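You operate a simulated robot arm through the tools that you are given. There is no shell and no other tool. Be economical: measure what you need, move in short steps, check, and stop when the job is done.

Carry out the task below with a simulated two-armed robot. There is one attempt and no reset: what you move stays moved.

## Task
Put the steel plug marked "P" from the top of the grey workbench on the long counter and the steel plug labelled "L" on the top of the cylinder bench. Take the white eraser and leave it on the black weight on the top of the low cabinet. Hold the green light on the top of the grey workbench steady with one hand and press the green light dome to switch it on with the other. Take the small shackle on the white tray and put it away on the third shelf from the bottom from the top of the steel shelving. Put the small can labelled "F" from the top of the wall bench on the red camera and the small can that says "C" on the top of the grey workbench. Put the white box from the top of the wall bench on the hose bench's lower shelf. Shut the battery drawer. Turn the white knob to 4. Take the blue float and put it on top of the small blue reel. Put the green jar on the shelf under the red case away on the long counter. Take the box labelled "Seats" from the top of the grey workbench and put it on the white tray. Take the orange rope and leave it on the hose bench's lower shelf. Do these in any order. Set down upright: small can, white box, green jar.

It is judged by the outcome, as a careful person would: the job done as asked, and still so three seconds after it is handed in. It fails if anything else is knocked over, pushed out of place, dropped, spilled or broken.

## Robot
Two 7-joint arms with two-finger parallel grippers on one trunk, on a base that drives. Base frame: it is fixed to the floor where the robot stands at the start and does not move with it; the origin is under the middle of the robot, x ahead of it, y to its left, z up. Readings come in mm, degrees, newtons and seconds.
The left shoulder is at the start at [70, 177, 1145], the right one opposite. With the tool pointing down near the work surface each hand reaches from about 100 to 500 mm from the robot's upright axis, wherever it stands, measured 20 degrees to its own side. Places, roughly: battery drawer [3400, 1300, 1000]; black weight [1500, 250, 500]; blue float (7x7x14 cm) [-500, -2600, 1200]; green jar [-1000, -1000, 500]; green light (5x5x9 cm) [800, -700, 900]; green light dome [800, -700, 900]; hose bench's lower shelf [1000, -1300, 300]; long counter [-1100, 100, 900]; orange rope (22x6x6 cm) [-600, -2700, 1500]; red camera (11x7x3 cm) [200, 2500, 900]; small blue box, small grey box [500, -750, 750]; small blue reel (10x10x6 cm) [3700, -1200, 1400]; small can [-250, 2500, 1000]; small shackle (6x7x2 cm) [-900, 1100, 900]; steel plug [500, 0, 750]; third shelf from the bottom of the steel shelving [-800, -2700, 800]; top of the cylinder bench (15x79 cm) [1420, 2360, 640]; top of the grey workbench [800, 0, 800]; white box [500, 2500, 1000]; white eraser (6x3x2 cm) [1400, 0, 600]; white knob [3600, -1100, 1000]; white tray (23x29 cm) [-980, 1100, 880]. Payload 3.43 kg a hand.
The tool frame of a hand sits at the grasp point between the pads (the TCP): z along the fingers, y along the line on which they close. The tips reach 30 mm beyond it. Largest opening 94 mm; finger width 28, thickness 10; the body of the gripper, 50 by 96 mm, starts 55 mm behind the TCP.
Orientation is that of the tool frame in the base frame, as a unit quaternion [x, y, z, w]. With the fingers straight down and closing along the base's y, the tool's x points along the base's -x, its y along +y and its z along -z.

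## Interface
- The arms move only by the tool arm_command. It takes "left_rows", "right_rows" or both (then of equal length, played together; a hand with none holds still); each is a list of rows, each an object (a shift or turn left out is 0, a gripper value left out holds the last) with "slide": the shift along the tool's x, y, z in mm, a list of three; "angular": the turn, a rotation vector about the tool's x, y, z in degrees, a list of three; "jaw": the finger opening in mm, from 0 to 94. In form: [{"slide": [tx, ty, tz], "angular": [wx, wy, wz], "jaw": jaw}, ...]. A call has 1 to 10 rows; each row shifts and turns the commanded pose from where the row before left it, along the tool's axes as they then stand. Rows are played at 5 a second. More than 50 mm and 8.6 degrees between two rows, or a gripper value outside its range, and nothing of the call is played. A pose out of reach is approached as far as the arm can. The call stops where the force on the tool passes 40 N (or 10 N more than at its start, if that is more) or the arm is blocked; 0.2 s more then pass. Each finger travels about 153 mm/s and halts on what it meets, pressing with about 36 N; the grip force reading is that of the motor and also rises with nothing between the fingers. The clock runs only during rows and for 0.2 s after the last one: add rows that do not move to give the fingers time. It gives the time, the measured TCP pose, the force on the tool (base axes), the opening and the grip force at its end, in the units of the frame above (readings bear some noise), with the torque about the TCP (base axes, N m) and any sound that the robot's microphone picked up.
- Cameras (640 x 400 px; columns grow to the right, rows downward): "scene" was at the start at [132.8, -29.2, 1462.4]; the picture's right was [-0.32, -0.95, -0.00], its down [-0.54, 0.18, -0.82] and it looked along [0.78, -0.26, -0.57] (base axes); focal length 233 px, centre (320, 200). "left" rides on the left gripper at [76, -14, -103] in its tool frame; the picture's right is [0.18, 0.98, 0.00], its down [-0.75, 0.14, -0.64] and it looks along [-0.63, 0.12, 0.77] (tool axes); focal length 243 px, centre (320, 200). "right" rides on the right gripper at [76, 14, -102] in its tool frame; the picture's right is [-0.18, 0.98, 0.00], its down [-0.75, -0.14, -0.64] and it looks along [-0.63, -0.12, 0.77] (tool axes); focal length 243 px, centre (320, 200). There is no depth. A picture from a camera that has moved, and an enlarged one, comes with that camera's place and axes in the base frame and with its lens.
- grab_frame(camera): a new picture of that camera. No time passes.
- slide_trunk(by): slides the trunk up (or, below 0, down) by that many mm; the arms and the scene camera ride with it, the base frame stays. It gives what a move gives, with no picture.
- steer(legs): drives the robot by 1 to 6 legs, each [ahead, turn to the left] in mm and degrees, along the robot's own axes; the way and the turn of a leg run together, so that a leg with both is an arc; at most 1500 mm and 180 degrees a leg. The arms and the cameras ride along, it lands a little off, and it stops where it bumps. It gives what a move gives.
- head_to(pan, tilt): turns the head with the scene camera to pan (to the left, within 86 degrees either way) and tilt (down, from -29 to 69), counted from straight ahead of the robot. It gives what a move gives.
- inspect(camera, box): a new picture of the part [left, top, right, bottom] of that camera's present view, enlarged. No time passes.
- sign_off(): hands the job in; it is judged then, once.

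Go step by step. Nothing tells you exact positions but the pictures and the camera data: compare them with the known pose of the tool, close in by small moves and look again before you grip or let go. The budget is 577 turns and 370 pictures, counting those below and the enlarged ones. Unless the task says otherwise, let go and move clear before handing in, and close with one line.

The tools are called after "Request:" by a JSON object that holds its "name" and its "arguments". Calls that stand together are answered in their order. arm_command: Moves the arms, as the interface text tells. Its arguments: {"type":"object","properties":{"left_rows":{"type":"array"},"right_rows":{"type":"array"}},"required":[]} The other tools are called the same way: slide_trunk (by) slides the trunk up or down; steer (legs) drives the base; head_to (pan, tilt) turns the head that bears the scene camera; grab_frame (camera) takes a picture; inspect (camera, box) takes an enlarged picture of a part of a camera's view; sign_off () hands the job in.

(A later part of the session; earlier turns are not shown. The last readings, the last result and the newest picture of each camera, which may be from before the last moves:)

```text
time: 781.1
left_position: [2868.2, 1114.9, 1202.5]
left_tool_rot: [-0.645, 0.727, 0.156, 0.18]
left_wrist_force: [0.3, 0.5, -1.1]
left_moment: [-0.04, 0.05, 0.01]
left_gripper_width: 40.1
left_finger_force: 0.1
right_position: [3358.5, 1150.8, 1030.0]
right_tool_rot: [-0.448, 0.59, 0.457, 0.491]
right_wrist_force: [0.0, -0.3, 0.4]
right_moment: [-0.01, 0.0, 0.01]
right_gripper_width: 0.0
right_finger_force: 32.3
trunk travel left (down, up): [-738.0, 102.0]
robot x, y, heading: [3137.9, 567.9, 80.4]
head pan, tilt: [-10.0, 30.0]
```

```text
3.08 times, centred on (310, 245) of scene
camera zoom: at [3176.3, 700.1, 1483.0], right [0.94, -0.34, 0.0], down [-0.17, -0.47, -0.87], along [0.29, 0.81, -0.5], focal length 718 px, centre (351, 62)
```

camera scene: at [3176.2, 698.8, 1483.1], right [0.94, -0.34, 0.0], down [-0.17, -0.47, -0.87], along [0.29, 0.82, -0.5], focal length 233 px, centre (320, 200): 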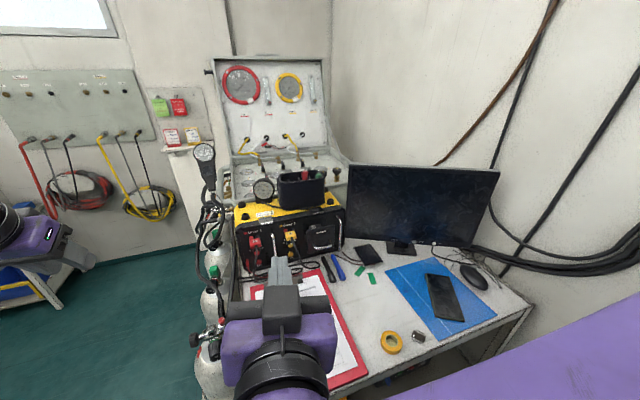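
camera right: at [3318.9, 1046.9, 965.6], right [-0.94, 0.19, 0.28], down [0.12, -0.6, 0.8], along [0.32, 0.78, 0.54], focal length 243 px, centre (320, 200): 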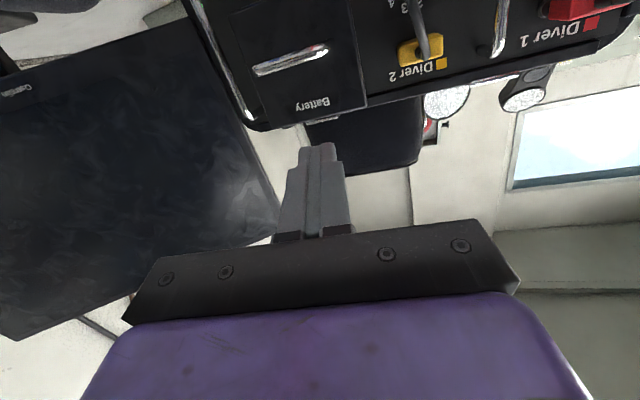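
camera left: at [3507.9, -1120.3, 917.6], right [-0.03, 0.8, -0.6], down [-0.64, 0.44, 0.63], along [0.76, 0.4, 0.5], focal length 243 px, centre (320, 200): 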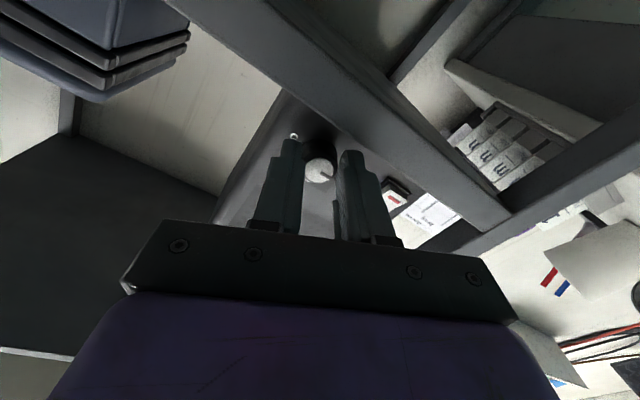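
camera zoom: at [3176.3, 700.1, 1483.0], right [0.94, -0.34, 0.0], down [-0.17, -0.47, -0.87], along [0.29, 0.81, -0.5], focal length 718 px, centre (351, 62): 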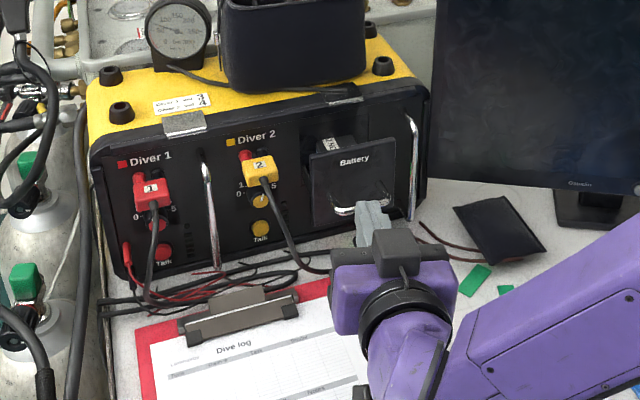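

Request:
{"name": "arm_command", "arguments": {"right_rows": [{"slide": [14, -9.4, 3]}, {"slide": [-1.2, 2.7, 14.7]}, {"slide": [-1.2, 2.7, 14.7]}, {"slide": [-1.2, 2.7, 14.7]}, {"slide": [-1.2, 2.7, 14.7]}]}}

Request:
{"name": "grab_frame", "arguments": {"camera": "right"}}

```text
time: 782.3
left_position: [2868.9, 1112.1, 1203.0]
left_tool_rot: [-0.644, 0.727, 0.155, 0.18]
left_wrist_force: [-0.8, -0.3, -0.7]
left_moment: [0.01, 0.01, -0.02]
left_gripper_width: 40.0
left_finger_force: 0.0
right_position: [3364.1, 1210.7, 1013.8]
right_tool_rot: [-0.449, 0.59, 0.457, 0.491]
right_wrist_force: [-0.2, 0.1, 0.6]
right_moment: [0.0, -0.02, -0.01]
right_gripper_width: 0.0
right_finger_force: 32.8
trunk travel left (down, up): [-738.0, 102.0]
robot x, y, heading: [3138.7, 566.4, 80.3]
head pan, tilt: [-10.0, 30.0]
```

```text
96 pictures are left
camera right: at [3325.1, 1106.6, 949.8], right [-0.94, 0.19, 0.28], down [0.12, -0.59, 0.8], along [0.32, 0.78, 0.54], focal length 243 px, centre (320, 200)
```

right: 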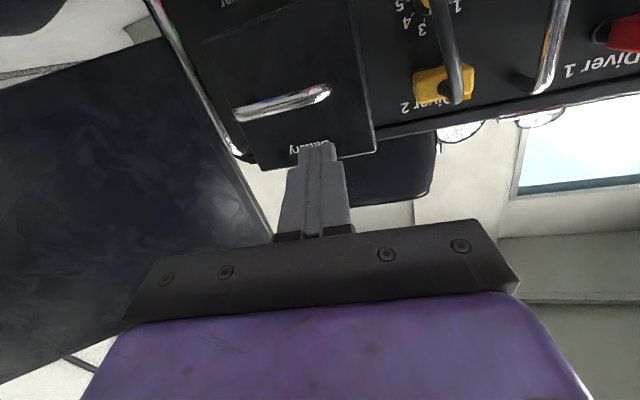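

Request:
{"name": "arm_command", "arguments": {"right_rows": [{"slide": [9, 0, 1]}, {"slide": [-0.8, 1.8, 9.8]}, {"slide": [-0.8, 1.8, 9.8]}, {"slide": [-0.8, 1.8, 9.8]}, {"slide": [-0.8, 1.8, 9.8]}]}}

Request:
{"name": "grab_frame", "arguments": {"camera": "right"}}

```text
time: 783.5
left_position: [2868.5, 1112.8, 1203.4]
left_tool_rot: [-0.644, 0.727, 0.156, 0.181]
left_wrist_force: [0.1, 0.5, -0.7]
left_moment: [-0.01, 0.01, 0.01]
left_gripper_width: 39.9
left_finger_force: 0.1
right_position: [3365.6, 1249.8, 1006.2]
right_tool_rot: [-0.449, 0.589, 0.458, 0.492]
right_wrist_force: [-1.0, -0.1, -0.1]
right_moment: [0.01, -0.01, -0.01]
right_gripper_width: 0.0
right_finger_force: 32.8
trunk travel left (down, up): [-738.0, 102.0]
robot x, y, heading: [3135.2, 563.4, 80.2]
head pan, tilt: [-10.0, 30.0]
```

```text
95 pictures are left
camera right: at [3325.6, 1146.3, 941.4], right [-0.94, 0.19, 0.28], down [0.12, -0.6, 0.79], along [0.32, 0.78, 0.54], focal length 243 px, centre (320, 200)
```

right: 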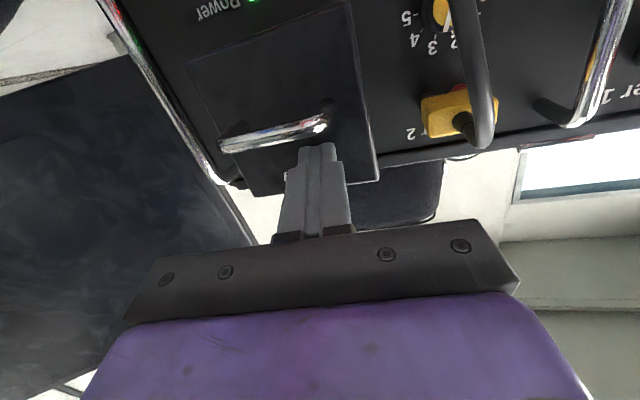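

Request:
{"name": "arm_command", "arguments": {"right_rows": [{"slide": [-0.8, 1.0, 9.8]}, {"slide": [-0.8, 1.0, 9.8]}, {"slide": [-0.8, 1.0, 9.8]}]}}

Request:
{"name": "inspect", "arguments": {"camera": "scene", "box": [220, 180, 400, 310]}}

```text
time: 784.3
left_position: [2868.9, 1112.6, 1203.5]
left_tool_rot: [-0.644, 0.727, 0.156, 0.181]
left_wrist_force: [1.0, -0.3, 0.2]
left_moment: [0.01, 0.0, 0.0]
left_gripper_width: 40.1
left_finger_force: 0.1
right_position: [3367.5, 1279.5, 1003.2]
right_tool_rot: [-0.449, 0.59, 0.457, 0.492]
right_wrist_force: [0.0, -1.0, -0.5]
right_moment: [0.04, -0.01, 0.05]
right_gripper_width: 0.0
right_finger_force: 32.4
trunk travel left (down, up): [-738.0, 102.0]
robot x, y, heading: [3137.5, 565.5, 80.2]
head pan, tilt: [-10.0, 30.0]
```

```text
3.08 times, centred on (310, 245) of scene
camera zoom: at [3175.5, 699.0, 1483.1], right [0.94, -0.34, 0.0], down [-0.17, -0.47, -0.87], along [0.29, 0.82, -0.5], focal length 718 px, centre (351, 62)
```

zoom: 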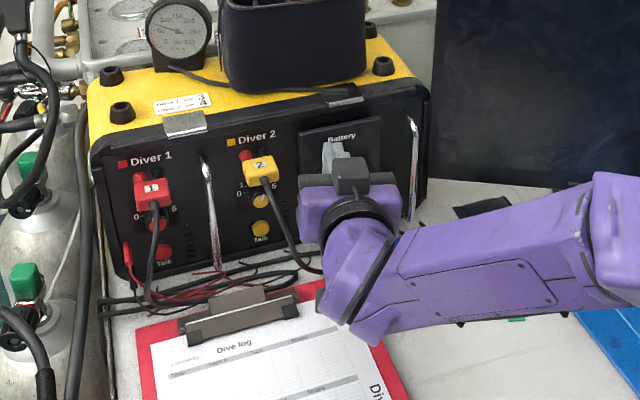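

The drawer is sliding in. I keep pushing until it stops.

Request:
{"name": "arm_command", "arguments": {"right_rows": [{"slide": [-0.8, 0.5, 8]}, {"slide": [-0.8, 0.5, 8]}, {"slide": [-0.8, 0.5, 8]}, {"slide": [-0.8, 0.5, 8]}]}}

Request:
{"name": "inspect", "arguments": {"camera": "scene", "box": [220, 180, 400, 310]}}

```text
time: 785.1
left_position: [2868.4, 1106.7, 1206.7]
left_tool_rot: [-0.642, 0.728, 0.156, 0.184]
left_wrist_force: [0.4, -0.3, -0.3]
left_moment: [-0.03, 0.04, -0.01]
left_gripper_width: 40.3
left_finger_force: 0.2
right_position: [3367.7, 1293.3, 1005.2]
right_tool_rot: [-0.45, 0.59, 0.457, 0.49]
right_wrist_force: [1.6, -32.3, 5.3]
right_moment: [0.53, -0.01, 0.04]
right_gripper_width: 0.2
right_finger_force: 33.3
trunk travel left (down, up): [-738.0, 102.0]
robot x, y, heading: [3135.2, 562.6, 80.3]
head pan, tilt: [-10.0, 30.0]
stopped in row 4 (right hand): the force on the tool passed its limit at 49 N (the readings are from after the stop); the commanded pose is now the measured one
```

```text
3.08 times, centred on (310, 245) of scene
camera zoom: at [3175.3, 689.2, 1484.1], right [0.94, -0.34, 0.0], down [-0.17, -0.46, -0.87], along [0.29, 0.82, -0.49], focal length 718 px, centre (351, 62)
```

zoom: 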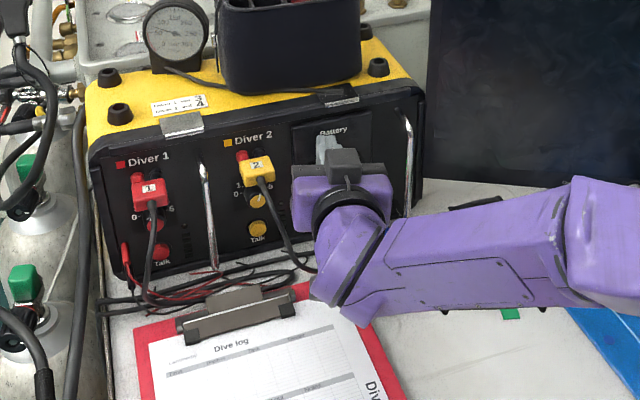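

It stopped firmly. I back the finger off and check that the drawer is flush.

Request:
{"name": "arm_command", "arguments": {"right_rows": [{"slide": [0, 0, -20]}, {"slide": [0, 0, -45]}, {"slide": [-20, 0, -40]}, {"slide": [-25, 0, -40]}, {"slide": [-25, 10, -40]}]}}

Request:
{"name": "inspect", "arguments": {"camera": "scene", "box": [270, 190, 370, 280]}}

```text
time: 786.3
left_position: [2867.6, 1110.3, 1205.3]
left_tool_rot: [-0.643, 0.727, 0.157, 0.182]
left_wrist_force: [0.4, -0.1, 0.3]
left_moment: [0.0, 0.0, 0.02]
left_gripper_width: 39.9
left_finger_force: 0.2
right_position: [3335.4, 1123.5, 1091.0]
right_tool_rot: [-0.452, 0.59, 0.456, 0.489]
right_wrist_force: [-0.2, -0.3, 0.8]
right_moment: [0.0, -0.02, 0.01]
right_gripper_width: 0.0
right_finger_force: 33.1
trunk travel left (down, up): [-738.0, 102.0]
robot x, y, heading: [3139.5, 565.2, 80.2]
head pan, tilt: [-10.0, 30.0]
```

```text
4.44 times, centred on (320, 235) of scene
camera zoom: at [3175.0, 695.2, 1483.4], right [0.94, -0.34, 0.0], down [-0.17, -0.47, -0.87], along [0.29, 0.82, -0.5], focal length 1038 px, centre (320, 44)
```

zoom: 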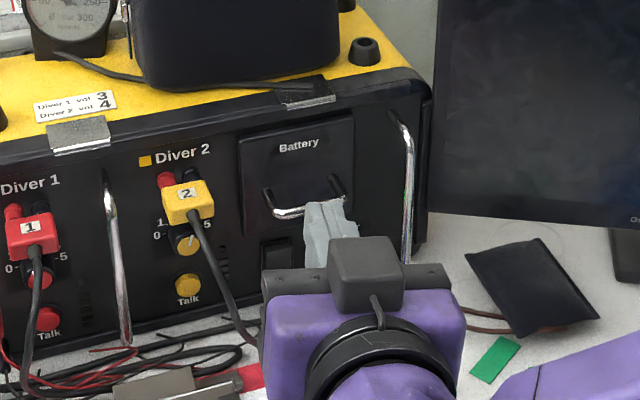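

The drawer is shut flush. Last task: eraser onto the black weight on the low cabinet. I retract and drive to the cabinet's east side.

Request:
{"name": "steer", "arguments": {"legs": [[-250, 0]]}}

Request:
{"name": "arm_command", "arguments": {"right_rows": [{"angular": [0, 8.2, 0]}, {"angular": [0, 8.2, 0]}, {"angular": [0, 8.2, 0]}, {"angular": [0, 8.2, 0]}, {"angular": [0, 8.2, 0]}, {"angular": [0, 8.2, 0]}, {"angular": [0, 8.2, 0]}, {"angular": [0, 8.2, 0]}, {"angular": [0, 8.2, 0]}, {"angular": [0, 8.2, 0]}], "left_rows": [{"angular": [0, 8, 0]}, {"angular": [0, 8, 0]}, {"angular": [0, 8, 0]}, {"angular": [0, 4, 0]}, {}, {}, {}, {}, {}, {}]}}

Request:
{"name": "steer", "arguments": {"legs": [[0, 100], [600, 0]]}}

Request:
{"name": "head_to", "arguments": {"pan": 0, "tilt": 25}}

Request:
{"name": "grab_frame", "arguments": {"camera": "scene"}}

```text
time: 788.2
left_position: [2824.8, 863.4, 1203.4]
left_tool_rot: [-0.645, 0.726, 0.156, 0.181]
left_wrist_force: [-0.1, 0.2, 0.4]
left_moment: [0.02, -0.02, 0.0]
left_gripper_width: 39.9
left_finger_force: 0.1
right_position: [3291.5, 877.6, 1087.9]
right_tool_rot: [-0.452, 0.591, 0.456, 0.488]
right_wrist_force: [0.1, 0.1, 0.0]
right_moment: [-0.02, 0.01, 0.0]
right_gripper_width: 0.1
right_finger_force: 32.7
trunk travel left (down, up): [-738.0, 102.0]
robot x, y, heading: [3093.7, 316.2, 80.3]
head pan, tilt: [-10.0, 30.0]
```

```text
time: 790.4
left_position: [2794.1, 900.7, 1180.3]
left_tool_rot: [-0.664, 0.747, -0.007, 0.001]
left_wrist_force: [-0.3, -1.1, 0.6]
left_moment: [-0.01, -0.01, 0.02]
left_gripper_width: 40.0
left_finger_force: 0.1
left hand out of reach, approached as far as the arm can: row 2, 3, 4
right_position: [3292.8, 877.9, 1088.9]
right_tool_rot: [-0.641, 0.765, 0.047, -0.019]
right_wrist_force: [0.2, 0.4, -0.6]
right_moment: [-0.03, -0.02, -0.02]
right_gripper_width: 0.2
right_finger_force: 33.4
trunk travel left (down, up): [-738.0, 102.0]
robot x, y, heading: [3098.1, 312.9, 80.2]
head pan, tilt: [-10.0, 30.0]
```

```text
time: 798.0
left_position: [1970.6, -86.8, 1181.1]
left_tool_rot: [1.0, 0.029, 0.002, -0.006]
left_wrist_force: [0.0, 0.0, -0.8]
left_moment: [0.01, 0.02, -0.03]
left_gripper_width: 39.8
left_finger_force: 0.0
right_position: [1905.8, 406.6, 1089.2]
right_tool_rot: [0.999, -0.001, -0.016, 0.048]
right_wrist_force: [0.2, 0.4, -0.5]
right_moment: [-0.02, 0.0, 0.04]
right_gripper_width: 0.2
right_finger_force: 32.7
trunk travel left (down, up): [-738.0, 102.0]
robot x, y, heading: [2492.0, 311.4, -179.3]
head pan, tilt: [-10.0, 30.0]
```

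```text
time: 798.7
left_position: [1969.6, -87.8, 1181.4]
left_tool_rot: [1.0, 0.03, 0.003, -0.007]
left_wrist_force: [0.7, 0.6, 0.4]
left_moment: [0.01, -0.01, -0.02]
left_gripper_width: 40.0
left_finger_force: 0.0
right_position: [1905.1, 406.1, 1090.5]
right_tool_rot: [0.999, -0.001, -0.016, 0.049]
right_wrist_force: [-0.3, -0.3, -0.4]
right_moment: [-0.04, 0.01, 0.01]
right_gripper_width: 0.0
right_finger_force: 32.7
trunk travel left (down, up): [-738.0, 102.0]
robot x, y, heading: [2493.7, 311.8, -179.3]
head pan, tilt: [0.0, 25.0]
```

```text
91 pictures are left
camera scene: at [2349.6, 309.0, 1490.9], right [-0.01, 1.0, 0.0], down [0.42, 0.0, -0.91], along [-0.91, -0.01, -0.42], focal length 233 px, centre (320, 200)
```

scene: 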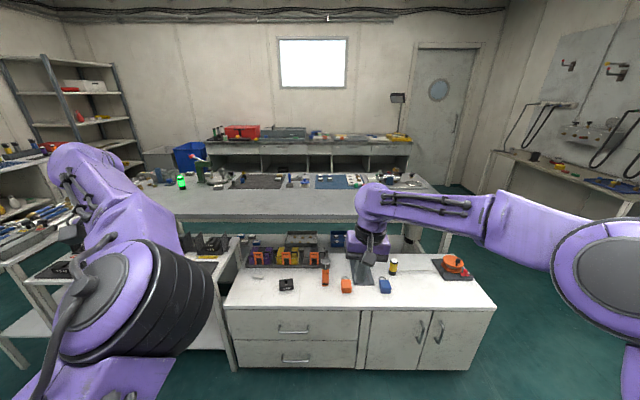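

Request:
{"name": "inspect", "arguments": {"camera": "scene", "box": [220, 210, 500, 330]}}

```text
2.29 times, centred on (360, 270) of scene
camera zoom: at [2349.6, 309.0, 1490.9], right [-0.01, 1.0, 0.0], down [0.42, 0.0, -0.91], along [-0.91, -0.01, -0.42], focal length 534 px, centre (229, 40)
```

zoom: 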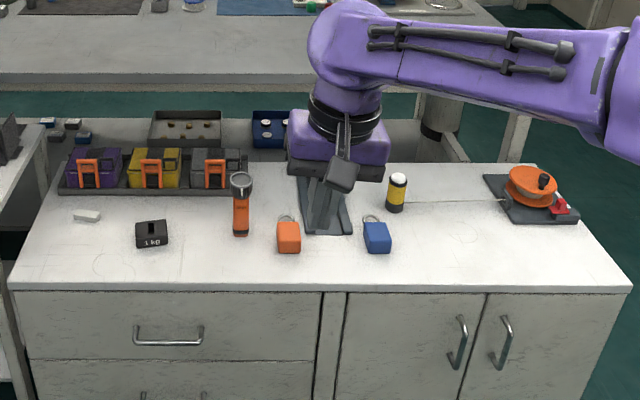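

The eraser (≈(1395,-36)) and the 1 kg black weight (≈(1420,115)) are on the low cabinet. I drive up to it and lower the trunk.

Request:
{"name": "steer", "arguments": {"legs": [[0, 17], [560, 0], [0, -17]]}}

Request:
{"name": "slide_trunk", "arguments": {"by": -300}}

Request:
{"name": "head_to", "arguments": {"pan": 0, "tilt": 45}}

Request:
{"name": "grab_frame", "arguments": {"camera": "scene"}}

Request:
{"name": "grab_frame", "arguments": {"camera": "left"}}

```text
time: 803.8
left_position: [1438.4, -249.6, 1179.9]
left_tool_rot: [1.0, 0.025, 0.003, -0.007]
left_wrist_force: [0.0, -0.3, -0.7]
left_moment: [-0.03, -0.01, -0.02]
left_gripper_width: 40.1
left_finger_force: 0.1
right_position: [1377.2, 245.5, 1089.4]
right_tool_rot: [0.999, -0.005, -0.016, 0.048]
right_wrist_force: [-0.7, 0.5, -0.7]
right_moment: [0.02, 0.03, 0.02]
right_gripper_width: 0.1
right_finger_force: 33.6
trunk travel left (down, up): [-738.0, 102.0]
robot x, y, heading: [1965.5, 141.5, 179.8]
head pan, tilt: [0.0, 25.0]
```

```text
time: 806.8
left_position: [1438.3, -248.1, 880.6]
left_tool_rot: [1.0, 0.025, 0.004, -0.006]
left_wrist_force: [0.1, 0.0, -0.5]
left_moment: [0.03, -0.02, -0.02]
left_gripper_width: 40.0
left_finger_force: 0.1
right_position: [1376.1, 246.5, 790.3]
right_tool_rot: [0.999, -0.005, -0.015, 0.049]
right_wrist_force: [1.0, 0.3, 0.8]
right_moment: [0.04, 0.03, 0.01]
right_gripper_width: 0.0
right_finger_force: 33.2
trunk travel left (down, up): [-438.0, 402.0]
robot x, y, heading: [1961.5, 147.5, 180.1]
head pan, tilt: [0.0, 25.0]
```

```text
time: 807.6
left_position: [1438.0, -248.7, 880.6]
left_tool_rot: [1.0, 0.025, 0.003, -0.006]
left_wrist_force: [0.3, 0.9, 0.4]
left_moment: [-0.01, 0.02, 0.02]
left_gripper_width: 40.1
left_finger_force: 0.0
right_position: [1377.1, 246.9, 790.1]
right_tool_rot: [0.999, -0.005, -0.016, 0.049]
right_wrist_force: [0.0, -0.1, 0.0]
right_moment: [0.01, 0.0, -0.03]
right_gripper_width: 0.0
right_finger_force: 33.0
trunk travel left (down, up): [-438.0, 402.0]
robot x, y, heading: [1965.1, 147.0, 179.8]
head pan, tilt: [0.0, 45.0]
```

```text
89 pictures are left
camera scene: at [1832.1, 145.0, 1160.5], right [0.0, 1.0, 0.0], down [0.71, 0.0, -0.71], along [-0.71, 0.0, -0.71], focal length 233 px, centre (320, 200)
```

scene: 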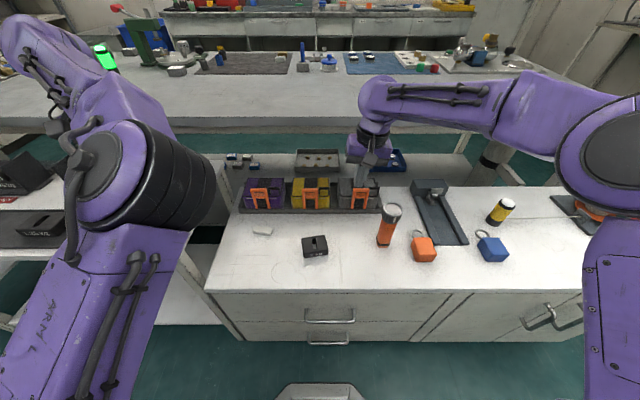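

```text
88 pictures are left
camera left: at [1513.0, -230.8, 983.0], right [0.23, -0.97, -0.01], down [-0.75, -0.19, 0.64], along [-0.62, -0.14, -0.77], focal length 243 px, centre (320, 200)
```

left: 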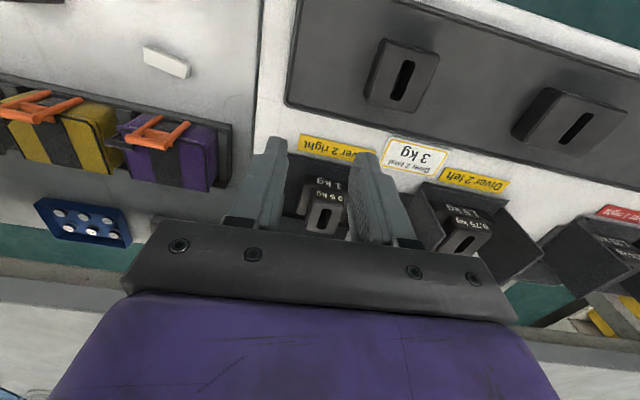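

Eraser at about (1395,-28), cabinet top z≈572. I move the left hand above it.

Request:
{"name": "arm_command", "arguments": {"left_rows": [{"slide": [-4.6, -31.7, 25.9], "jaw": 84}, {"slide": [-4.6, -31.7, 25.9]}, {"slide": [-4.6, -31.7, 25.9]}, {"slide": [-4.6, -31.7, 25.9]}, {"slide": [-4.6, -31.7, 25.9]}, {"slide": [-4.6, -31.7, 25.9]}, {"slide": [-4.6, -31.7, 25.9]}]}}

Request:
{"name": "grab_frame", "arguments": {"camera": "left"}}

```text
time: 809.2
left_position: [1385.7, -58.3, 683.0]
left_tool_rot: [0.999, 0.037, 0.004, -0.02]
left_wrist_force: [0.0, 0.9, 0.0]
left_moment: [-0.01, -0.03, 0.01]
left_gripper_width: 84.0
left_finger_force: 0.0
left hand out of reach, approached as far as the arm can: row 1, 2, 3, 6, 7
right_position: [1376.7, 245.8, 790.0]
right_tool_rot: [0.999, -0.005, -0.016, 0.049]
right_wrist_force: [0.6, -0.6, 0.4]
right_moment: [0.01, -0.02, 0.0]
right_gripper_width: 0.0
right_finger_force: 32.4
trunk travel left (down, up): [-438.0, 402.0]
robot x, y, heading: [1963.8, 144.0, 179.8]
head pan, tilt: [0.0, 45.0]
```

```text
87 pictures are left
camera left: at [1460.4, -42.4, 785.8], right [0.26, -0.97, -0.04], down [-0.74, -0.22, 0.63], along [-0.62, -0.13, -0.78], focal length 243 px, centre (320, 200)
```

left: 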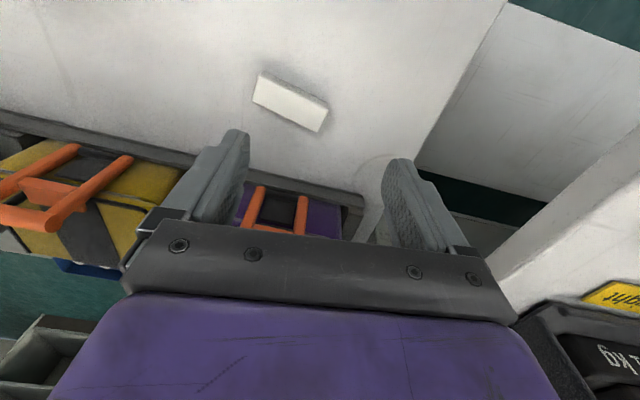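

Request:
{"name": "steer", "arguments": {"legs": [[70, 0]]}}

Request:
{"name": "arm_command", "arguments": {"left_rows": [{"slide": [40, -15, 0]}, {"slide": [35, -13, 0]}, {"slide": [0, 0, 20]}]}}

Request:
{"name": "grab_frame", "arguments": {"camera": "left"}}

```text
time: 810.3
left_position: [1333.3, -61.9, 680.6]
left_tool_rot: [0.999, 0.038, 0.014, -0.027]
left_wrist_force: [3.7, 1.0, 1.1]
left_moment: [0.04, 0.05, -0.25]
left_gripper_width: 84.4
left_finger_force: 0.7
right_position: [1319.9, 246.6, 789.1]
right_tool_rot: [0.999, -0.005, -0.015, 0.049]
right_wrist_force: [-0.2, -0.5, -0.1]
right_moment: [0.01, 0.03, 0.0]
right_gripper_width: 0.1
right_finger_force: 33.4
trunk travel left (down, up): [-438.0, 402.0]
robot x, y, heading: [1908.7, 145.2, 179.8]
head pan, tilt: [0.0, 45.0]
stopped in leg 1: the force on the tool passed its limit at 141 N (the readings are from after the stop); the commanded pose is now the measured one
```

```text
time: 810.9
left_position: [1417.4, -46.0, 623.8]
left_tool_rot: [0.994, 0.064, 0.082, -0.041]
left_wrist_force: [-0.3, 0.3, 6.0]
left_moment: [0.26, 0.11, -0.04]
left_gripper_width: 84.4
left_finger_force: 1.0
right_position: [1319.3, 245.5, 789.3]
right_tool_rot: [0.999, -0.005, -0.015, 0.048]
right_wrist_force: [-0.3, 0.4, 0.3]
right_moment: [0.02, -0.03, -0.03]
right_gripper_width: 0.0
right_finger_force: 32.4
trunk travel left (down, up): [-438.0, 402.0]
robot x, y, heading: [1910.0, 146.1, 179.7]
head pan, tilt: [0.0, 45.0]
stopped in row 2 (left hand): the arm was blocked; the commanded pose is now the measured one
```

```text
86 pictures are left
camera left: at [1473.6, -31.7, 737.8], right [0.31, -0.95, -0.04], down [-0.82, -0.29, 0.49], along [-0.48, -0.12, -0.87], focal length 243 px, centre (320, 200)
```

left: 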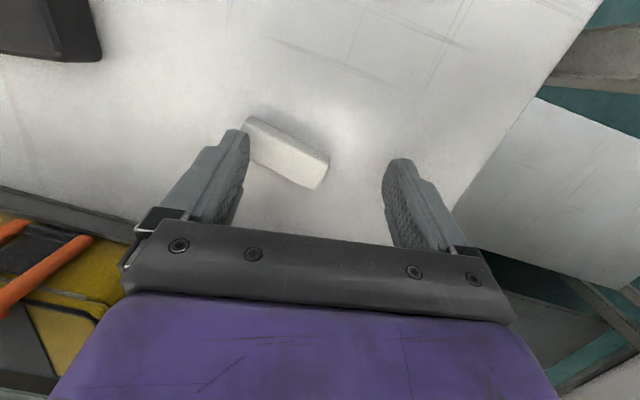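

The hand bumped something while driving and the arm sagged. I look at the situation right away.

Request:
{"name": "inspect", "arguments": {"camera": "scene", "box": [160, 120, 480, 320]}}

```text
2.00 times, centred on (320, 220) of scene
camera zoom: at [1775.1, 144.7, 1160.4], right [0.0, 1.0, 0.0], down [0.71, 0.0, -0.71], along [-0.71, 0.0, -0.71], focal length 467 px, centre (320, 160)
```

zoom: 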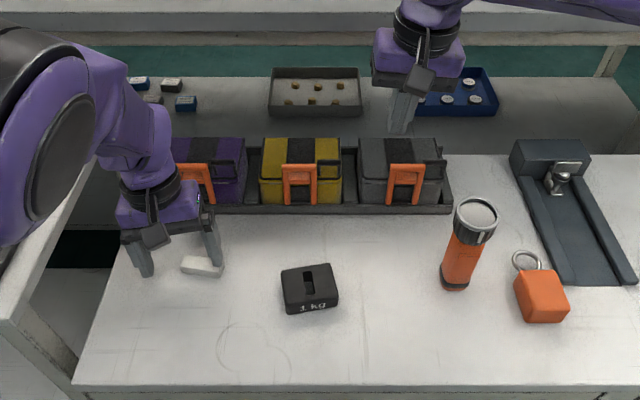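

Nothing else seems shifted (modules and tray are where they were; only the eraser slid ~25 mm). I lift the left hand and level it.

Request:
{"name": "arm_command", "arguments": {"left_rows": [{"slide": [0, 0, -25]}, {"slide": [0, 0, -30]}, {"angular": [-2, -4.8, 0]}, {"angular": [-2, -4.8, 0]}]}}

Request:
{"name": "grab_frame", "arguments": {"camera": "left"}}

```text
time: 811.9
left_position: [1435.5, -62.0, 625.4]
left_tool_rot: [0.993, 0.09, 0.078, -0.025]
left_wrist_force: [7.7, 4.1, 17.7]
left_moment: [0.89, 0.06, -0.47]
left_gripper_width: 85.5
left_finger_force: 1.5
right_position: [1321.5, 246.7, 790.7]
right_tool_rot: [0.999, -0.005, -0.017, 0.048]
right_wrist_force: [0.3, 0.0, 0.2]
right_moment: [0.0, 0.0, -0.01]
right_gripper_width: 0.1
right_finger_force: 33.1
trunk travel left (down, up): [-438.0, 402.0]
robot x, y, heading: [1908.3, 146.2, 180.0]
head pan, tilt: [0.0, 45.0]
stopped in row 4 (left hand): the arm was blocked; the commanded pose is now the measured one
```

```text
84 pictures are left
camera left: at [1491.1, -40.2, 738.9], right [0.36, -0.93, -0.01], down [-0.8, -0.31, 0.51], along [-0.48, -0.18, -0.86], focal length 243 px, centre (320, 200)
```

left: 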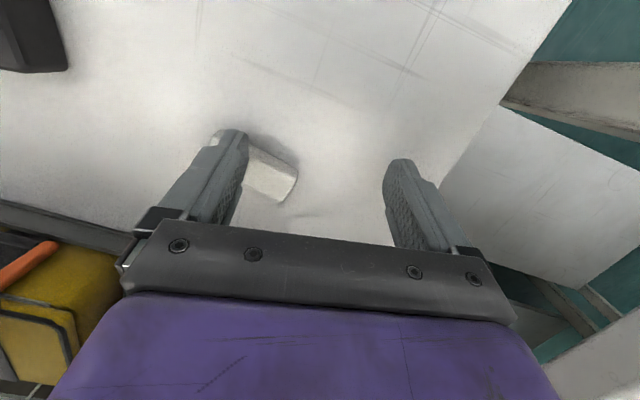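

Request:
{"name": "head_to", "arguments": {"pan": 35, "tilt": 45}}

Request:
{"name": "grab_frame", "arguments": {"camera": "scene"}}

```text
time: 812.9
left_position: [1434.5, -62.8, 626.5]
left_tool_rot: [0.993, 0.09, 0.077, -0.023]
left_wrist_force: [3.3, 2.4, 29.2]
left_moment: [1.36, 0.39, -0.17]
left_gripper_width: 85.9
left_finger_force: 1.9
right_position: [1322.2, 246.8, 791.3]
right_tool_rot: [0.999, -0.006, -0.017, 0.049]
right_wrist_force: [0.0, 0.5, 0.3]
right_moment: [0.01, 0.0, 0.0]
right_gripper_width: 0.0
right_finger_force: 33.3
trunk travel left (down, up): [-438.0, 402.0]
robot x, y, heading: [1910.6, 142.8, 180.0]
head pan, tilt: [35.0, 45.0]
```

```text
83 pictures are left
camera scene: at [1792.5, 99.9, 1161.1], right [-0.57, 0.82, 0.0], down [0.58, 0.4, -0.71], along [-0.58, -0.41, -0.7], focal length 233 px, centre (320, 200)
```

scene: 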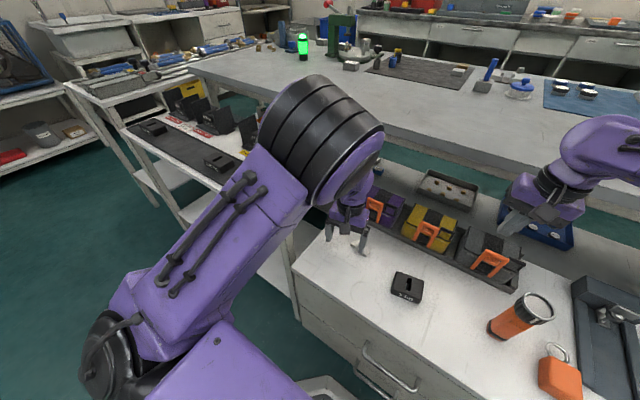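

The left arm is in the awkward elbow-high posture. I lift everything with the trunk instead.

Request:
{"name": "slide_trunk", "arguments": {"by": 150}}

Request:
{"name": "grab_frame", "arguments": {"camera": "scene"}}

```text
time: 814.6
left_position: [1434.1, -63.5, 771.7]
left_tool_rot: [0.992, 0.09, 0.08, -0.023]
left_wrist_force: [-0.3, -0.4, -0.6]
left_moment: [0.0, 0.01, 0.03]
left_gripper_width: 84.0
left_finger_force: 0.0
right_position: [1320.0, 245.4, 938.9]
right_tool_rot: [0.999, -0.006, -0.015, 0.05]
right_wrist_force: [0.1, 0.6, 0.7]
right_moment: [-0.01, 0.03, -0.01]
right_gripper_width: 0.2
right_finger_force: 33.1
trunk travel left (down, up): [-588.0, 252.0]
robot x, y, heading: [1910.2, 144.0, 179.9]
head pan, tilt: [35.0, 45.0]
```

```text
82 pictures are left
camera scene: at [1788.9, 98.4, 1310.4], right [-0.57, 0.82, 0.0], down [0.58, 0.41, -0.71], along [-0.58, -0.41, -0.71], focal length 233 px, centre (320, 200)
```

scene: 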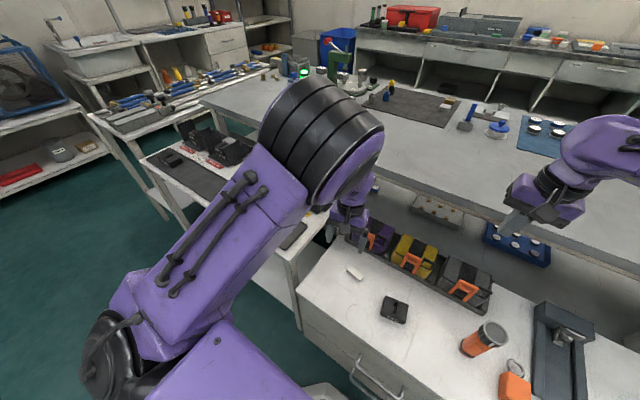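

I'll use the right hand for the eraser instead. I back off and tuck the left arm.

Request:
{"name": "steer", "arguments": {"legs": [[-300, 0]]}}

Request:
{"name": "slide_trunk", "arguments": {"by": 100}}

Request:
{"name": "arm_command", "arguments": {"left_rows": [{"slide": [20, 35, -20]}, {"slide": [20, 35, -20]}, {"slide": [20, 35, -20]}, {"slide": [20, 35, -20]}, {"slide": [20, 35, -20]}, {"slide": [15, 40, -10]}, {"slide": [15, 40, 0]}, {"slide": [15, 40, 0]}]}}

Request:
{"name": "grab_frame", "arguments": {"camera": "scene"}}

```text
time: 816.7
left_position: [1738.4, -62.4, 773.5]
left_tool_rot: [0.993, 0.088, 0.081, -0.025]
left_wrist_force: [-0.1, 0.5, 0.5]
left_moment: [-0.03, 0.01, -0.02]
left_gripper_width: 84.1
left_finger_force: 0.0
right_position: [1625.8, 246.9, 939.6]
right_tool_rot: [0.999, -0.005, -0.015, 0.049]
right_wrist_force: [0.3, 0.4, -0.6]
right_moment: [0.03, 0.0, 0.02]
right_gripper_width: 0.0
right_finger_force: 32.5
trunk travel left (down, up): [-588.0, 252.0]
robot x, y, heading: [2209.0, 147.3, 180.1]
head pan, tilt: [35.0, 45.0]
```

```text
time: 818.0
left_position: [1737.2, -62.0, 873.1]
left_tool_rot: [0.992, 0.089, 0.08, -0.025]
left_wrist_force: [0.4, 0.0, 0.4]
left_moment: [0.03, 0.01, 0.03]
left_gripper_width: 84.1
left_finger_force: 0.0
right_position: [1625.0, 247.2, 1038.5]
right_tool_rot: [0.999, -0.006, -0.015, 0.048]
right_wrist_force: [0.0, -0.4, -0.1]
right_moment: [-0.02, -0.02, -0.01]
right_gripper_width: 0.2
right_finger_force: 33.1
trunk travel left (down, up): [-688.0, 152.0]
robot x, y, heading: [2213.1, 146.4, 179.8]
head pan, tilt: [35.0, 45.0]
```

```text
time: 819.8
left_position: [1916.0, -333.4, 995.4]
left_tool_rot: [0.993, 0.087, 0.081, -0.022]
left_wrist_force: [-0.4, -1.1, -0.2]
left_moment: [0.0, 0.01, 0.0]
left_gripper_width: 83.8
left_finger_force: 0.1
right_position: [1624.4, 246.6, 1039.7]
right_tool_rot: [0.999, -0.007, -0.015, 0.049]
right_wrist_force: [-0.4, -0.5, 0.0]
right_moment: [0.06, 0.01, 0.0]
right_gripper_width: 0.0
right_finger_force: 33.2
trunk travel left (down, up): [-688.0, 152.0]
robot x, y, heading: [2211.4, 144.6, 179.7]
head pan, tilt: [35.0, 45.0]
```

```text
81 pictures are left
camera scene: at [2094.2, 97.1, 1410.4], right [-0.57, 0.82, 0.0], down [0.58, 0.4, -0.71], along [-0.58, -0.4, -0.71], focal length 233 px, centre (320, 200)
```

scene: 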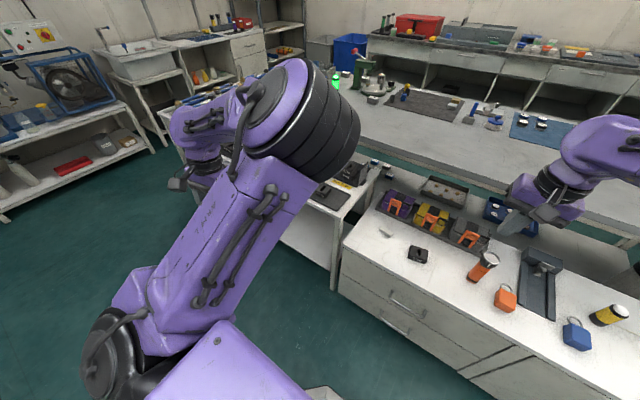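

Request:
{"name": "steer", "arguments": {"legs": [[0, 90], [275, 0], [0, -90], [200, 0]]}}

Request:
{"name": "head_to", "arguments": {"pan": -5, "tilt": 40}}

Request:
{"name": "slide_trunk", "arguments": {"by": -250}}

Request:
{"name": "grab_frame", "arguments": {"camera": "scene"}}

Request:
{"name": "grab_frame", "arguments": {"camera": "right"}}

```text
time: 830.6
left_position: [1724.0, -616.1, 994.2]
left_tool_rot: [0.992, 0.097, 0.08, -0.025]
left_wrist_force: [-0.6, 0.2, 0.4]
left_moment: [-0.01, 0.0, 0.01]
left_gripper_width: 83.9
left_finger_force: 0.1
right_position: [1423.8, -40.8, 1039.4]
right_tool_rot: [0.999, 0.002, -0.015, 0.049]
right_wrist_force: [0.1, 0.4, 0.4]
right_moment: [-0.04, -0.01, 0.0]
right_gripper_width: 0.0
right_finger_force: 32.7
trunk travel left (down, up): [-688.0, 152.0]
robot x, y, heading: [2013.1, -133.5, -179.0]
head pan, tilt: [35.0, 45.0]
```

```text
time: 831.6
left_position: [1724.6, -615.5, 994.8]
left_tool_rot: [0.992, 0.098, 0.08, -0.026]
left_wrist_force: [-0.6, -0.3, -0.2]
left_moment: [-0.06, 0.02, -0.02]
left_gripper_width: 84.1
left_finger_force: 0.0
right_position: [1422.7, -41.5, 1038.4]
right_tool_rot: [0.999, 0.001, -0.015, 0.048]
right_wrist_force: [0.2, 0.4, -0.3]
right_moment: [0.0, 0.03, 0.0]
right_gripper_width: 0.0
right_finger_force: 33.0
trunk travel left (down, up): [-688.0, 152.0]
robot x, y, heading: [2008.7, -129.6, -179.3]
head pan, tilt: [-5.0, 40.0]
```

```text
time: 834.2
left_position: [1722.9, -617.0, 745.1]
left_tool_rot: [0.992, 0.097, 0.08, -0.025]
left_wrist_force: [0.0, 0.4, 0.2]
left_moment: [0.01, 0.02, -0.04]
left_gripper_width: 83.8
left_finger_force: 0.1
right_position: [1423.2, -40.8, 788.7]
right_tool_rot: [0.999, 0.002, -0.015, 0.048]
right_wrist_force: [-0.3, -0.7, 0.7]
right_moment: [-0.01, 0.02, 0.0]
right_gripper_width: 0.3
right_finger_force: 33.3
trunk travel left (down, up): [-438.0, 402.0]
robot x, y, heading: [2013.4, -135.0, -179.4]
head pan, tilt: [-5.0, 40.0]
```

```text
80 pictures are left
camera scene: at [1876.7, -128.1, 1167.8], right [0.07, 1.0, 0.0], down [0.64, -0.05, -0.77], along [-0.76, 0.06, -0.64], focal length 233 px, centre (320, 200)
```

scene: 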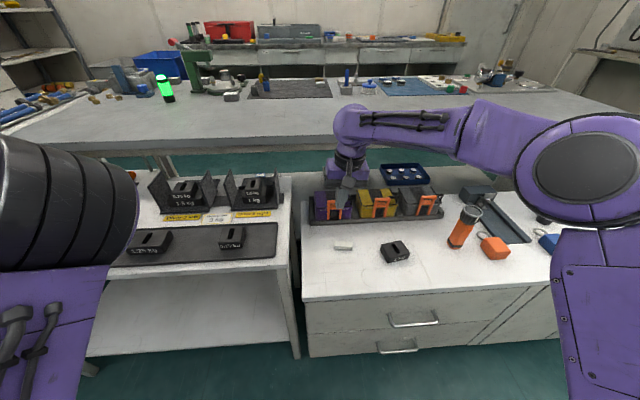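

```text
79 pictures are left
camera right: at [1503.4, -45.2, 889.8], right [-0.18, -0.98, 0.1], down [-0.74, 0.2, 0.65], along [-0.65, 0.04, -0.76], focal length 243 px, centre (320, 200)
```

right: 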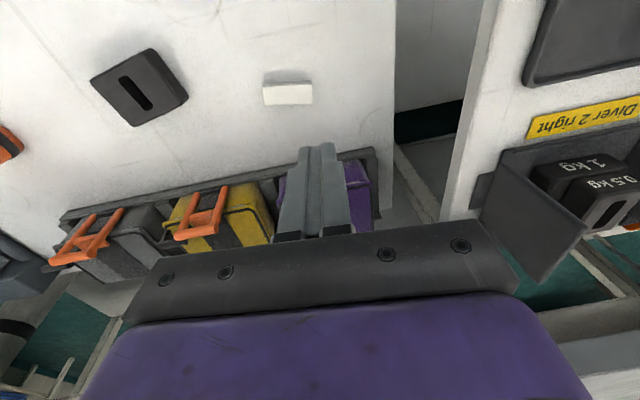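

Clear view: eraser at (1418,-22), weight at about (1460,123). I level and open the right hand and descend partway.

Request:
{"name": "arm_command", "arguments": {"right_rows": [{"angular": [5.5, 0, 0], "jaw": 84}, {"slide": [-3, -10, 45]}, {"slide": [-2, -9, 45]}, {"slide": [0, 0, 30]}]}}

Request:
{"name": "grab_frame", "arguments": {"camera": "right"}}

```text
time: 835.2
left_position: [1723.2, -616.8, 744.1]
left_tool_rot: [0.992, 0.098, 0.081, -0.025]
left_wrist_force: [-0.2, 0.0, 0.1]
left_moment: [0.0, 0.0, 0.04]
left_gripper_width: 83.7
left_finger_force: 0.0
right_position: [1413.9, -21.4, 670.0]
right_tool_rot: [1.0, 0.002, -0.015, 0.001]
right_wrist_force: [0.5, -0.6, 0.3]
right_moment: [-0.04, -0.01, 0.0]
right_gripper_width: 84.0
right_finger_force: 0.0
trunk travel left (down, up): [-438.0, 402.0]
robot x, y, heading: [2016.0, -134.2, -179.1]
head pan, tilt: [-5.0, 40.0]
```

```text
78 pictures are left
camera right: at [1493.8, -35.8, 769.7], right [-0.18, -0.98, 0.01], down [-0.73, 0.14, 0.66], along [-0.65, 0.12, -0.75], focal length 243 px, centre (320, 200)
```

right: 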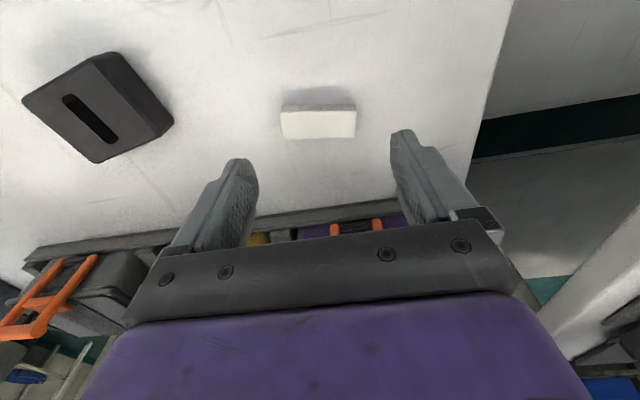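

Request:
{"name": "arm_command", "arguments": {"right_rows": [{"slide": [3, 0, 30]}, {"slide": [0, 0, 25]}, {"slide": [0, 0, 5]}, {}]}}

Request:
{"name": "grab_frame", "arguments": {"camera": "right"}}

```text
time: 836.2
left_position: [1723.8, -616.8, 744.6]
left_tool_rot: [0.992, 0.097, 0.078, -0.026]
left_wrist_force: [0.0, -0.4, 0.0]
left_moment: [-0.01, 0.01, 0.0]
left_gripper_width: 84.0
left_finger_force: 0.1
right_position: [1415.7, -20.6, 610.0]
right_tool_rot: [1.0, 0.001, -0.016, 0.001]
right_wrist_force: [0.7, 0.0, 6.5]
right_moment: [0.29, -0.12, -0.13]
right_gripper_width: 84.5
right_finger_force: 0.1
trunk travel left (down, up): [-438.0, 402.0]
robot x, y, heading: [2012.1, -135.6, -179.0]
head pan, tilt: [-5.0, 40.0]
```

```text
77 pictures are left
camera right: at [1496.0, -35.5, 710.0], right [-0.18, -0.98, 0.01], down [-0.73, 0.14, 0.67], along [-0.66, 0.12, -0.75], focal length 243 px, centre (320, 200)
```

right: 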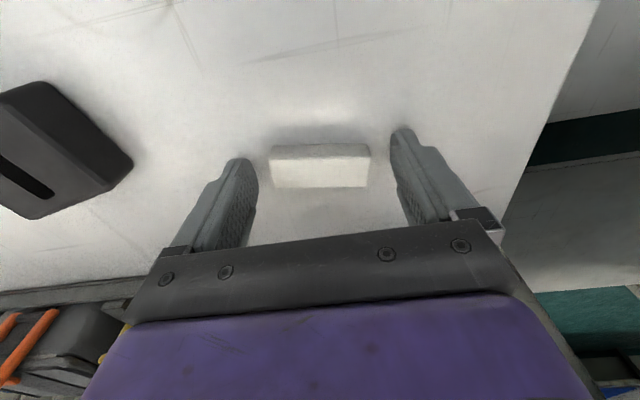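

The tips touch the surface (z≈580). I raise 6 mm and close on the eraser.

Request:
{"name": "arm_command", "arguments": {"right_rows": [{"slide": [0, 0, -6]}, {"jaw": 70}, {"jaw": 60}, {"jaw": 48}, {}]}}

Request:
{"name": "arm_command", "arguments": {"right_rows": [{"slide": [0, 0, -25]}, {"slide": [0, 0, -45]}, {"slide": [0, 0, -20]}]}}

Request:
{"name": "grab_frame", "arguments": {"camera": "right"}}

```text
time: 837.4
left_position: [1724.3, -615.6, 743.3]
left_tool_rot: [0.992, 0.097, 0.08, -0.024]
left_wrist_force: [0.3, 0.2, 0.0]
left_moment: [-0.02, 0.0, -0.02]
left_gripper_width: 83.9
left_finger_force: 0.0
right_position: [1416.4, -22.7, 615.1]
right_tool_rot: [1.0, 0.001, -0.015, 0.001]
right_wrist_force: [0.0, -0.8, 0.3]
right_moment: [-0.02, -0.01, 0.01]
right_gripper_width: 58.6
right_finger_force: 35.6
trunk travel left (down, up): [-438.0, 402.0]
robot x, y, heading: [2007.9, -133.4, -179.3]
head pan, tilt: [-5.0, 40.0]
```

```text
time: 838.2
left_position: [1723.7, -616.4, 743.9]
left_tool_rot: [0.992, 0.096, 0.08, -0.024]
left_wrist_force: [0.1, -0.1, -0.5]
left_moment: [0.01, -0.01, 0.0]
left_gripper_width: 84.1
left_finger_force: 0.1
right_position: [1418.5, -23.7, 705.0]
right_tool_rot: [1.0, 0.0, -0.015, 0.001]
right_wrist_force: [0.8, 0.0, -0.4]
right_moment: [-0.01, -0.02, 0.01]
right_gripper_width: 58.6
right_finger_force: 35.7
trunk travel left (down, up): [-438.0, 402.0]
robot x, y, heading: [2012.5, -131.4, -179.6]
head pan, tilt: [-5.0, 40.0]
```

```text
76 pictures are left
camera right: at [1498.3, -37.7, 804.8], right [-0.18, -0.98, 0.01], down [-0.73, 0.14, 0.66], along [-0.65, 0.12, -0.75], focal length 243 px, centre (320, 200)
```

right: 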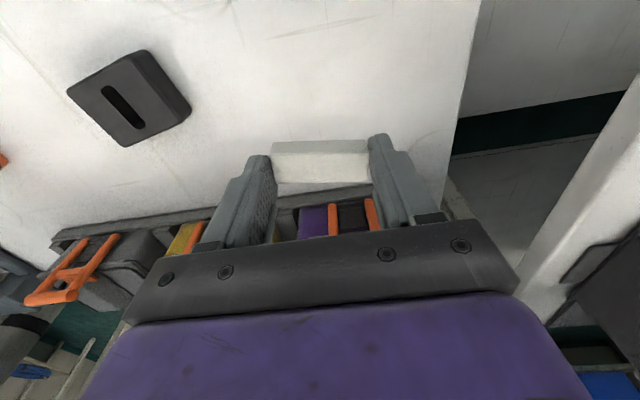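

Request:
{"name": "arm_command", "arguments": {"right_rows": [{"slide": [10, -37, 0]}, {"slide": [10, -37, 0]}, {"slide": [10, -37, 0]}, {"slide": [11, -36, 0]}]}}

Request:
{"name": "grab_frame", "arguments": {"camera": "right"}}

Request:
{"name": "inspect", "arguments": {"camera": "scene", "box": [320, 190, 480, 300]}}

```text
time: 839.2
left_position: [1723.0, -617.0, 745.5]
left_tool_rot: [0.992, 0.097, 0.08, -0.025]
left_wrist_force: [-0.7, -0.4, -0.2]
left_moment: [0.0, -0.01, -0.01]
left_gripper_width: 83.9
left_finger_force: 0.1
right_position: [1460.6, 126.4, 703.3]
right_tool_rot: [1.0, 0.002, -0.015, 0.001]
right_wrist_force: [0.2, -0.1, -1.2]
right_moment: [-0.01, 0.03, -0.02]
right_gripper_width: 58.5
right_finger_force: 36.1
trunk travel left (down, up): [-438.0, 402.0]
robot x, y, heading: [2012.1, -133.7, -179.2]
head pan, tilt: [-5.0, 40.0]
```

```text
75 pictures are left
camera right: at [1540.1, 111.4, 802.5], right [-0.18, -0.98, 0.01], down [-0.73, 0.14, 0.66], along [-0.65, 0.11, -0.75], focal length 243 px, centre (320, 200)
```

right: 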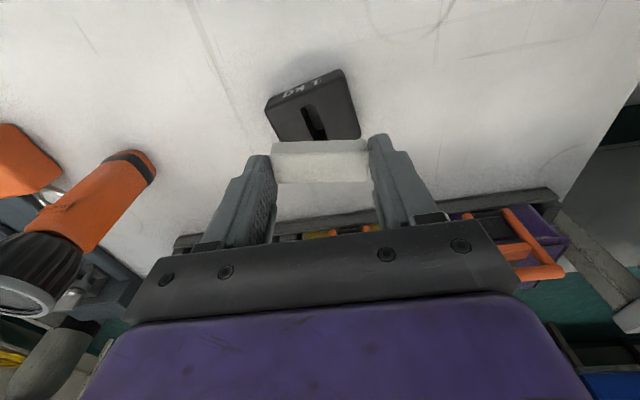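

```text
3.64 times, centred on (400, 245) of scene
camera zoom: at [1876.8, -127.2, 1167.7], right [0.07, 1.0, 0.0], down [0.64, -0.05, -0.77], along [-0.76, 0.06, -0.64], focal length 849 px, centre (29, 36)
```

zoom: 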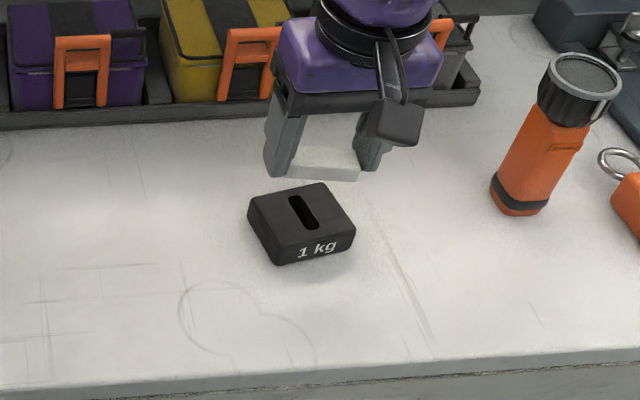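

Perfectly over the weight. I lower the eraser onto it.

Request:
{"name": "arm_command", "arguments": {"right_rows": [{"slide": [0, 0, 30]}, {"slide": [0, 0, 10]}, {"slide": [0, 0, 4]}, {"slide": [0, 0, 4]}]}}

Request:
{"name": "arm_command", "arguments": {"right_rows": [{"slide": [0, 0, 3]}, {"slide": [0, 0, 3]}, {}]}}

```text
time: 840.2
left_position: [1723.9, -616.2, 744.4]
left_tool_rot: [0.992, 0.097, 0.08, -0.024]
left_wrist_force: [-0.1, 0.2, -0.2]
left_moment: [0.0, 0.04, 0.0]
left_gripper_width: 84.0
left_finger_force: 0.1
right_position: [1458.7, 125.4, 655.3]
right_tool_rot: [1.0, 0.002, -0.015, 0.001]
right_wrist_force: [0.0, -0.9, -0.6]
right_moment: [0.0, 0.01, -0.01]
right_gripper_width: 58.3
right_finger_force: 36.0
trunk travel left (down, up): [-438.0, 402.0]
robot x, y, heading: [2014.6, -132.2, -179.2]
head pan, tilt: [-5.0, 40.0]
```

```text
time: 841.0
left_position: [1722.6, -616.0, 745.7]
left_tool_rot: [0.992, 0.096, 0.079, -0.024]
left_wrist_force: [-0.3, 0.2, -0.3]
left_moment: [0.03, 0.02, 0.02]
left_gripper_width: 84.2
left_finger_force: 0.2
right_position: [1458.7, 125.1, 649.8]
right_tool_rot: [1.0, 0.0, -0.014, 0.001]
right_wrist_force: [0.3, 0.2, 0.8]
right_moment: [-0.01, 0.02, 0.03]
right_gripper_width: 58.3
right_finger_force: 36.5
trunk travel left (down, up): [-438.0, 402.0]
robot x, y, heading: [2011.9, -134.8, -178.9]
head pan, tilt: [-5.0, 40.0]
```

Request:
{"name": "arm_command", "arguments": {"right_rows": [{"slide": [0, 0, 2.5]}, {"slide": [0, 0, 2.5]}, {}]}}

Request:
{"name": "inspect", "arguments": {"camera": "scene", "box": [320, 190, 480, 300]}}

```text
time: 841.8
left_position: [1723.4, -616.8, 744.0]
left_tool_rot: [0.992, 0.097, 0.08, -0.024]
left_wrist_force: [0.1, 0.1, -0.7]
left_moment: [-0.02, -0.02, -0.03]
left_gripper_width: 83.8
left_finger_force: 0.0
right_position: [1459.2, 124.4, 644.9]
right_tool_rot: [1.0, 0.0, -0.015, 0.001]
right_wrist_force: [-0.6, 0.2, 0.0]
right_moment: [0.03, -0.02, -0.01]
right_gripper_width: 58.4
right_finger_force: 35.7
trunk travel left (down, up): [-438.0, 402.0]
robot x, y, heading: [2011.3, -133.1, -179.1]
head pan, tilt: [-5.0, 40.0]
```

```text
3.64 times, centred on (400, 245) of scene
camera zoom: at [1876.5, -128.0, 1167.7], right [0.07, 1.0, 0.0], down [0.64, -0.05, -0.77], along [-0.76, 0.06, -0.64], focal length 849 px, centre (29, 36)
```

zoom: 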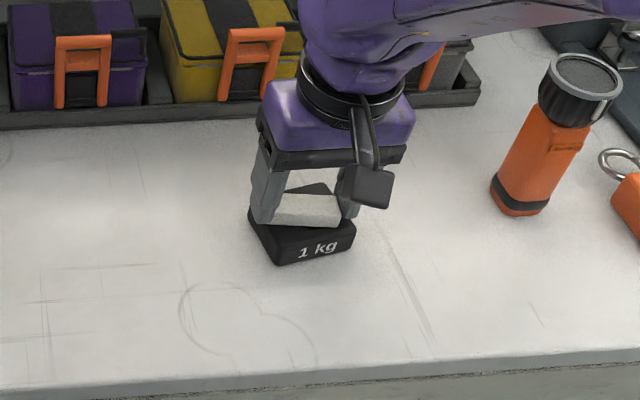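

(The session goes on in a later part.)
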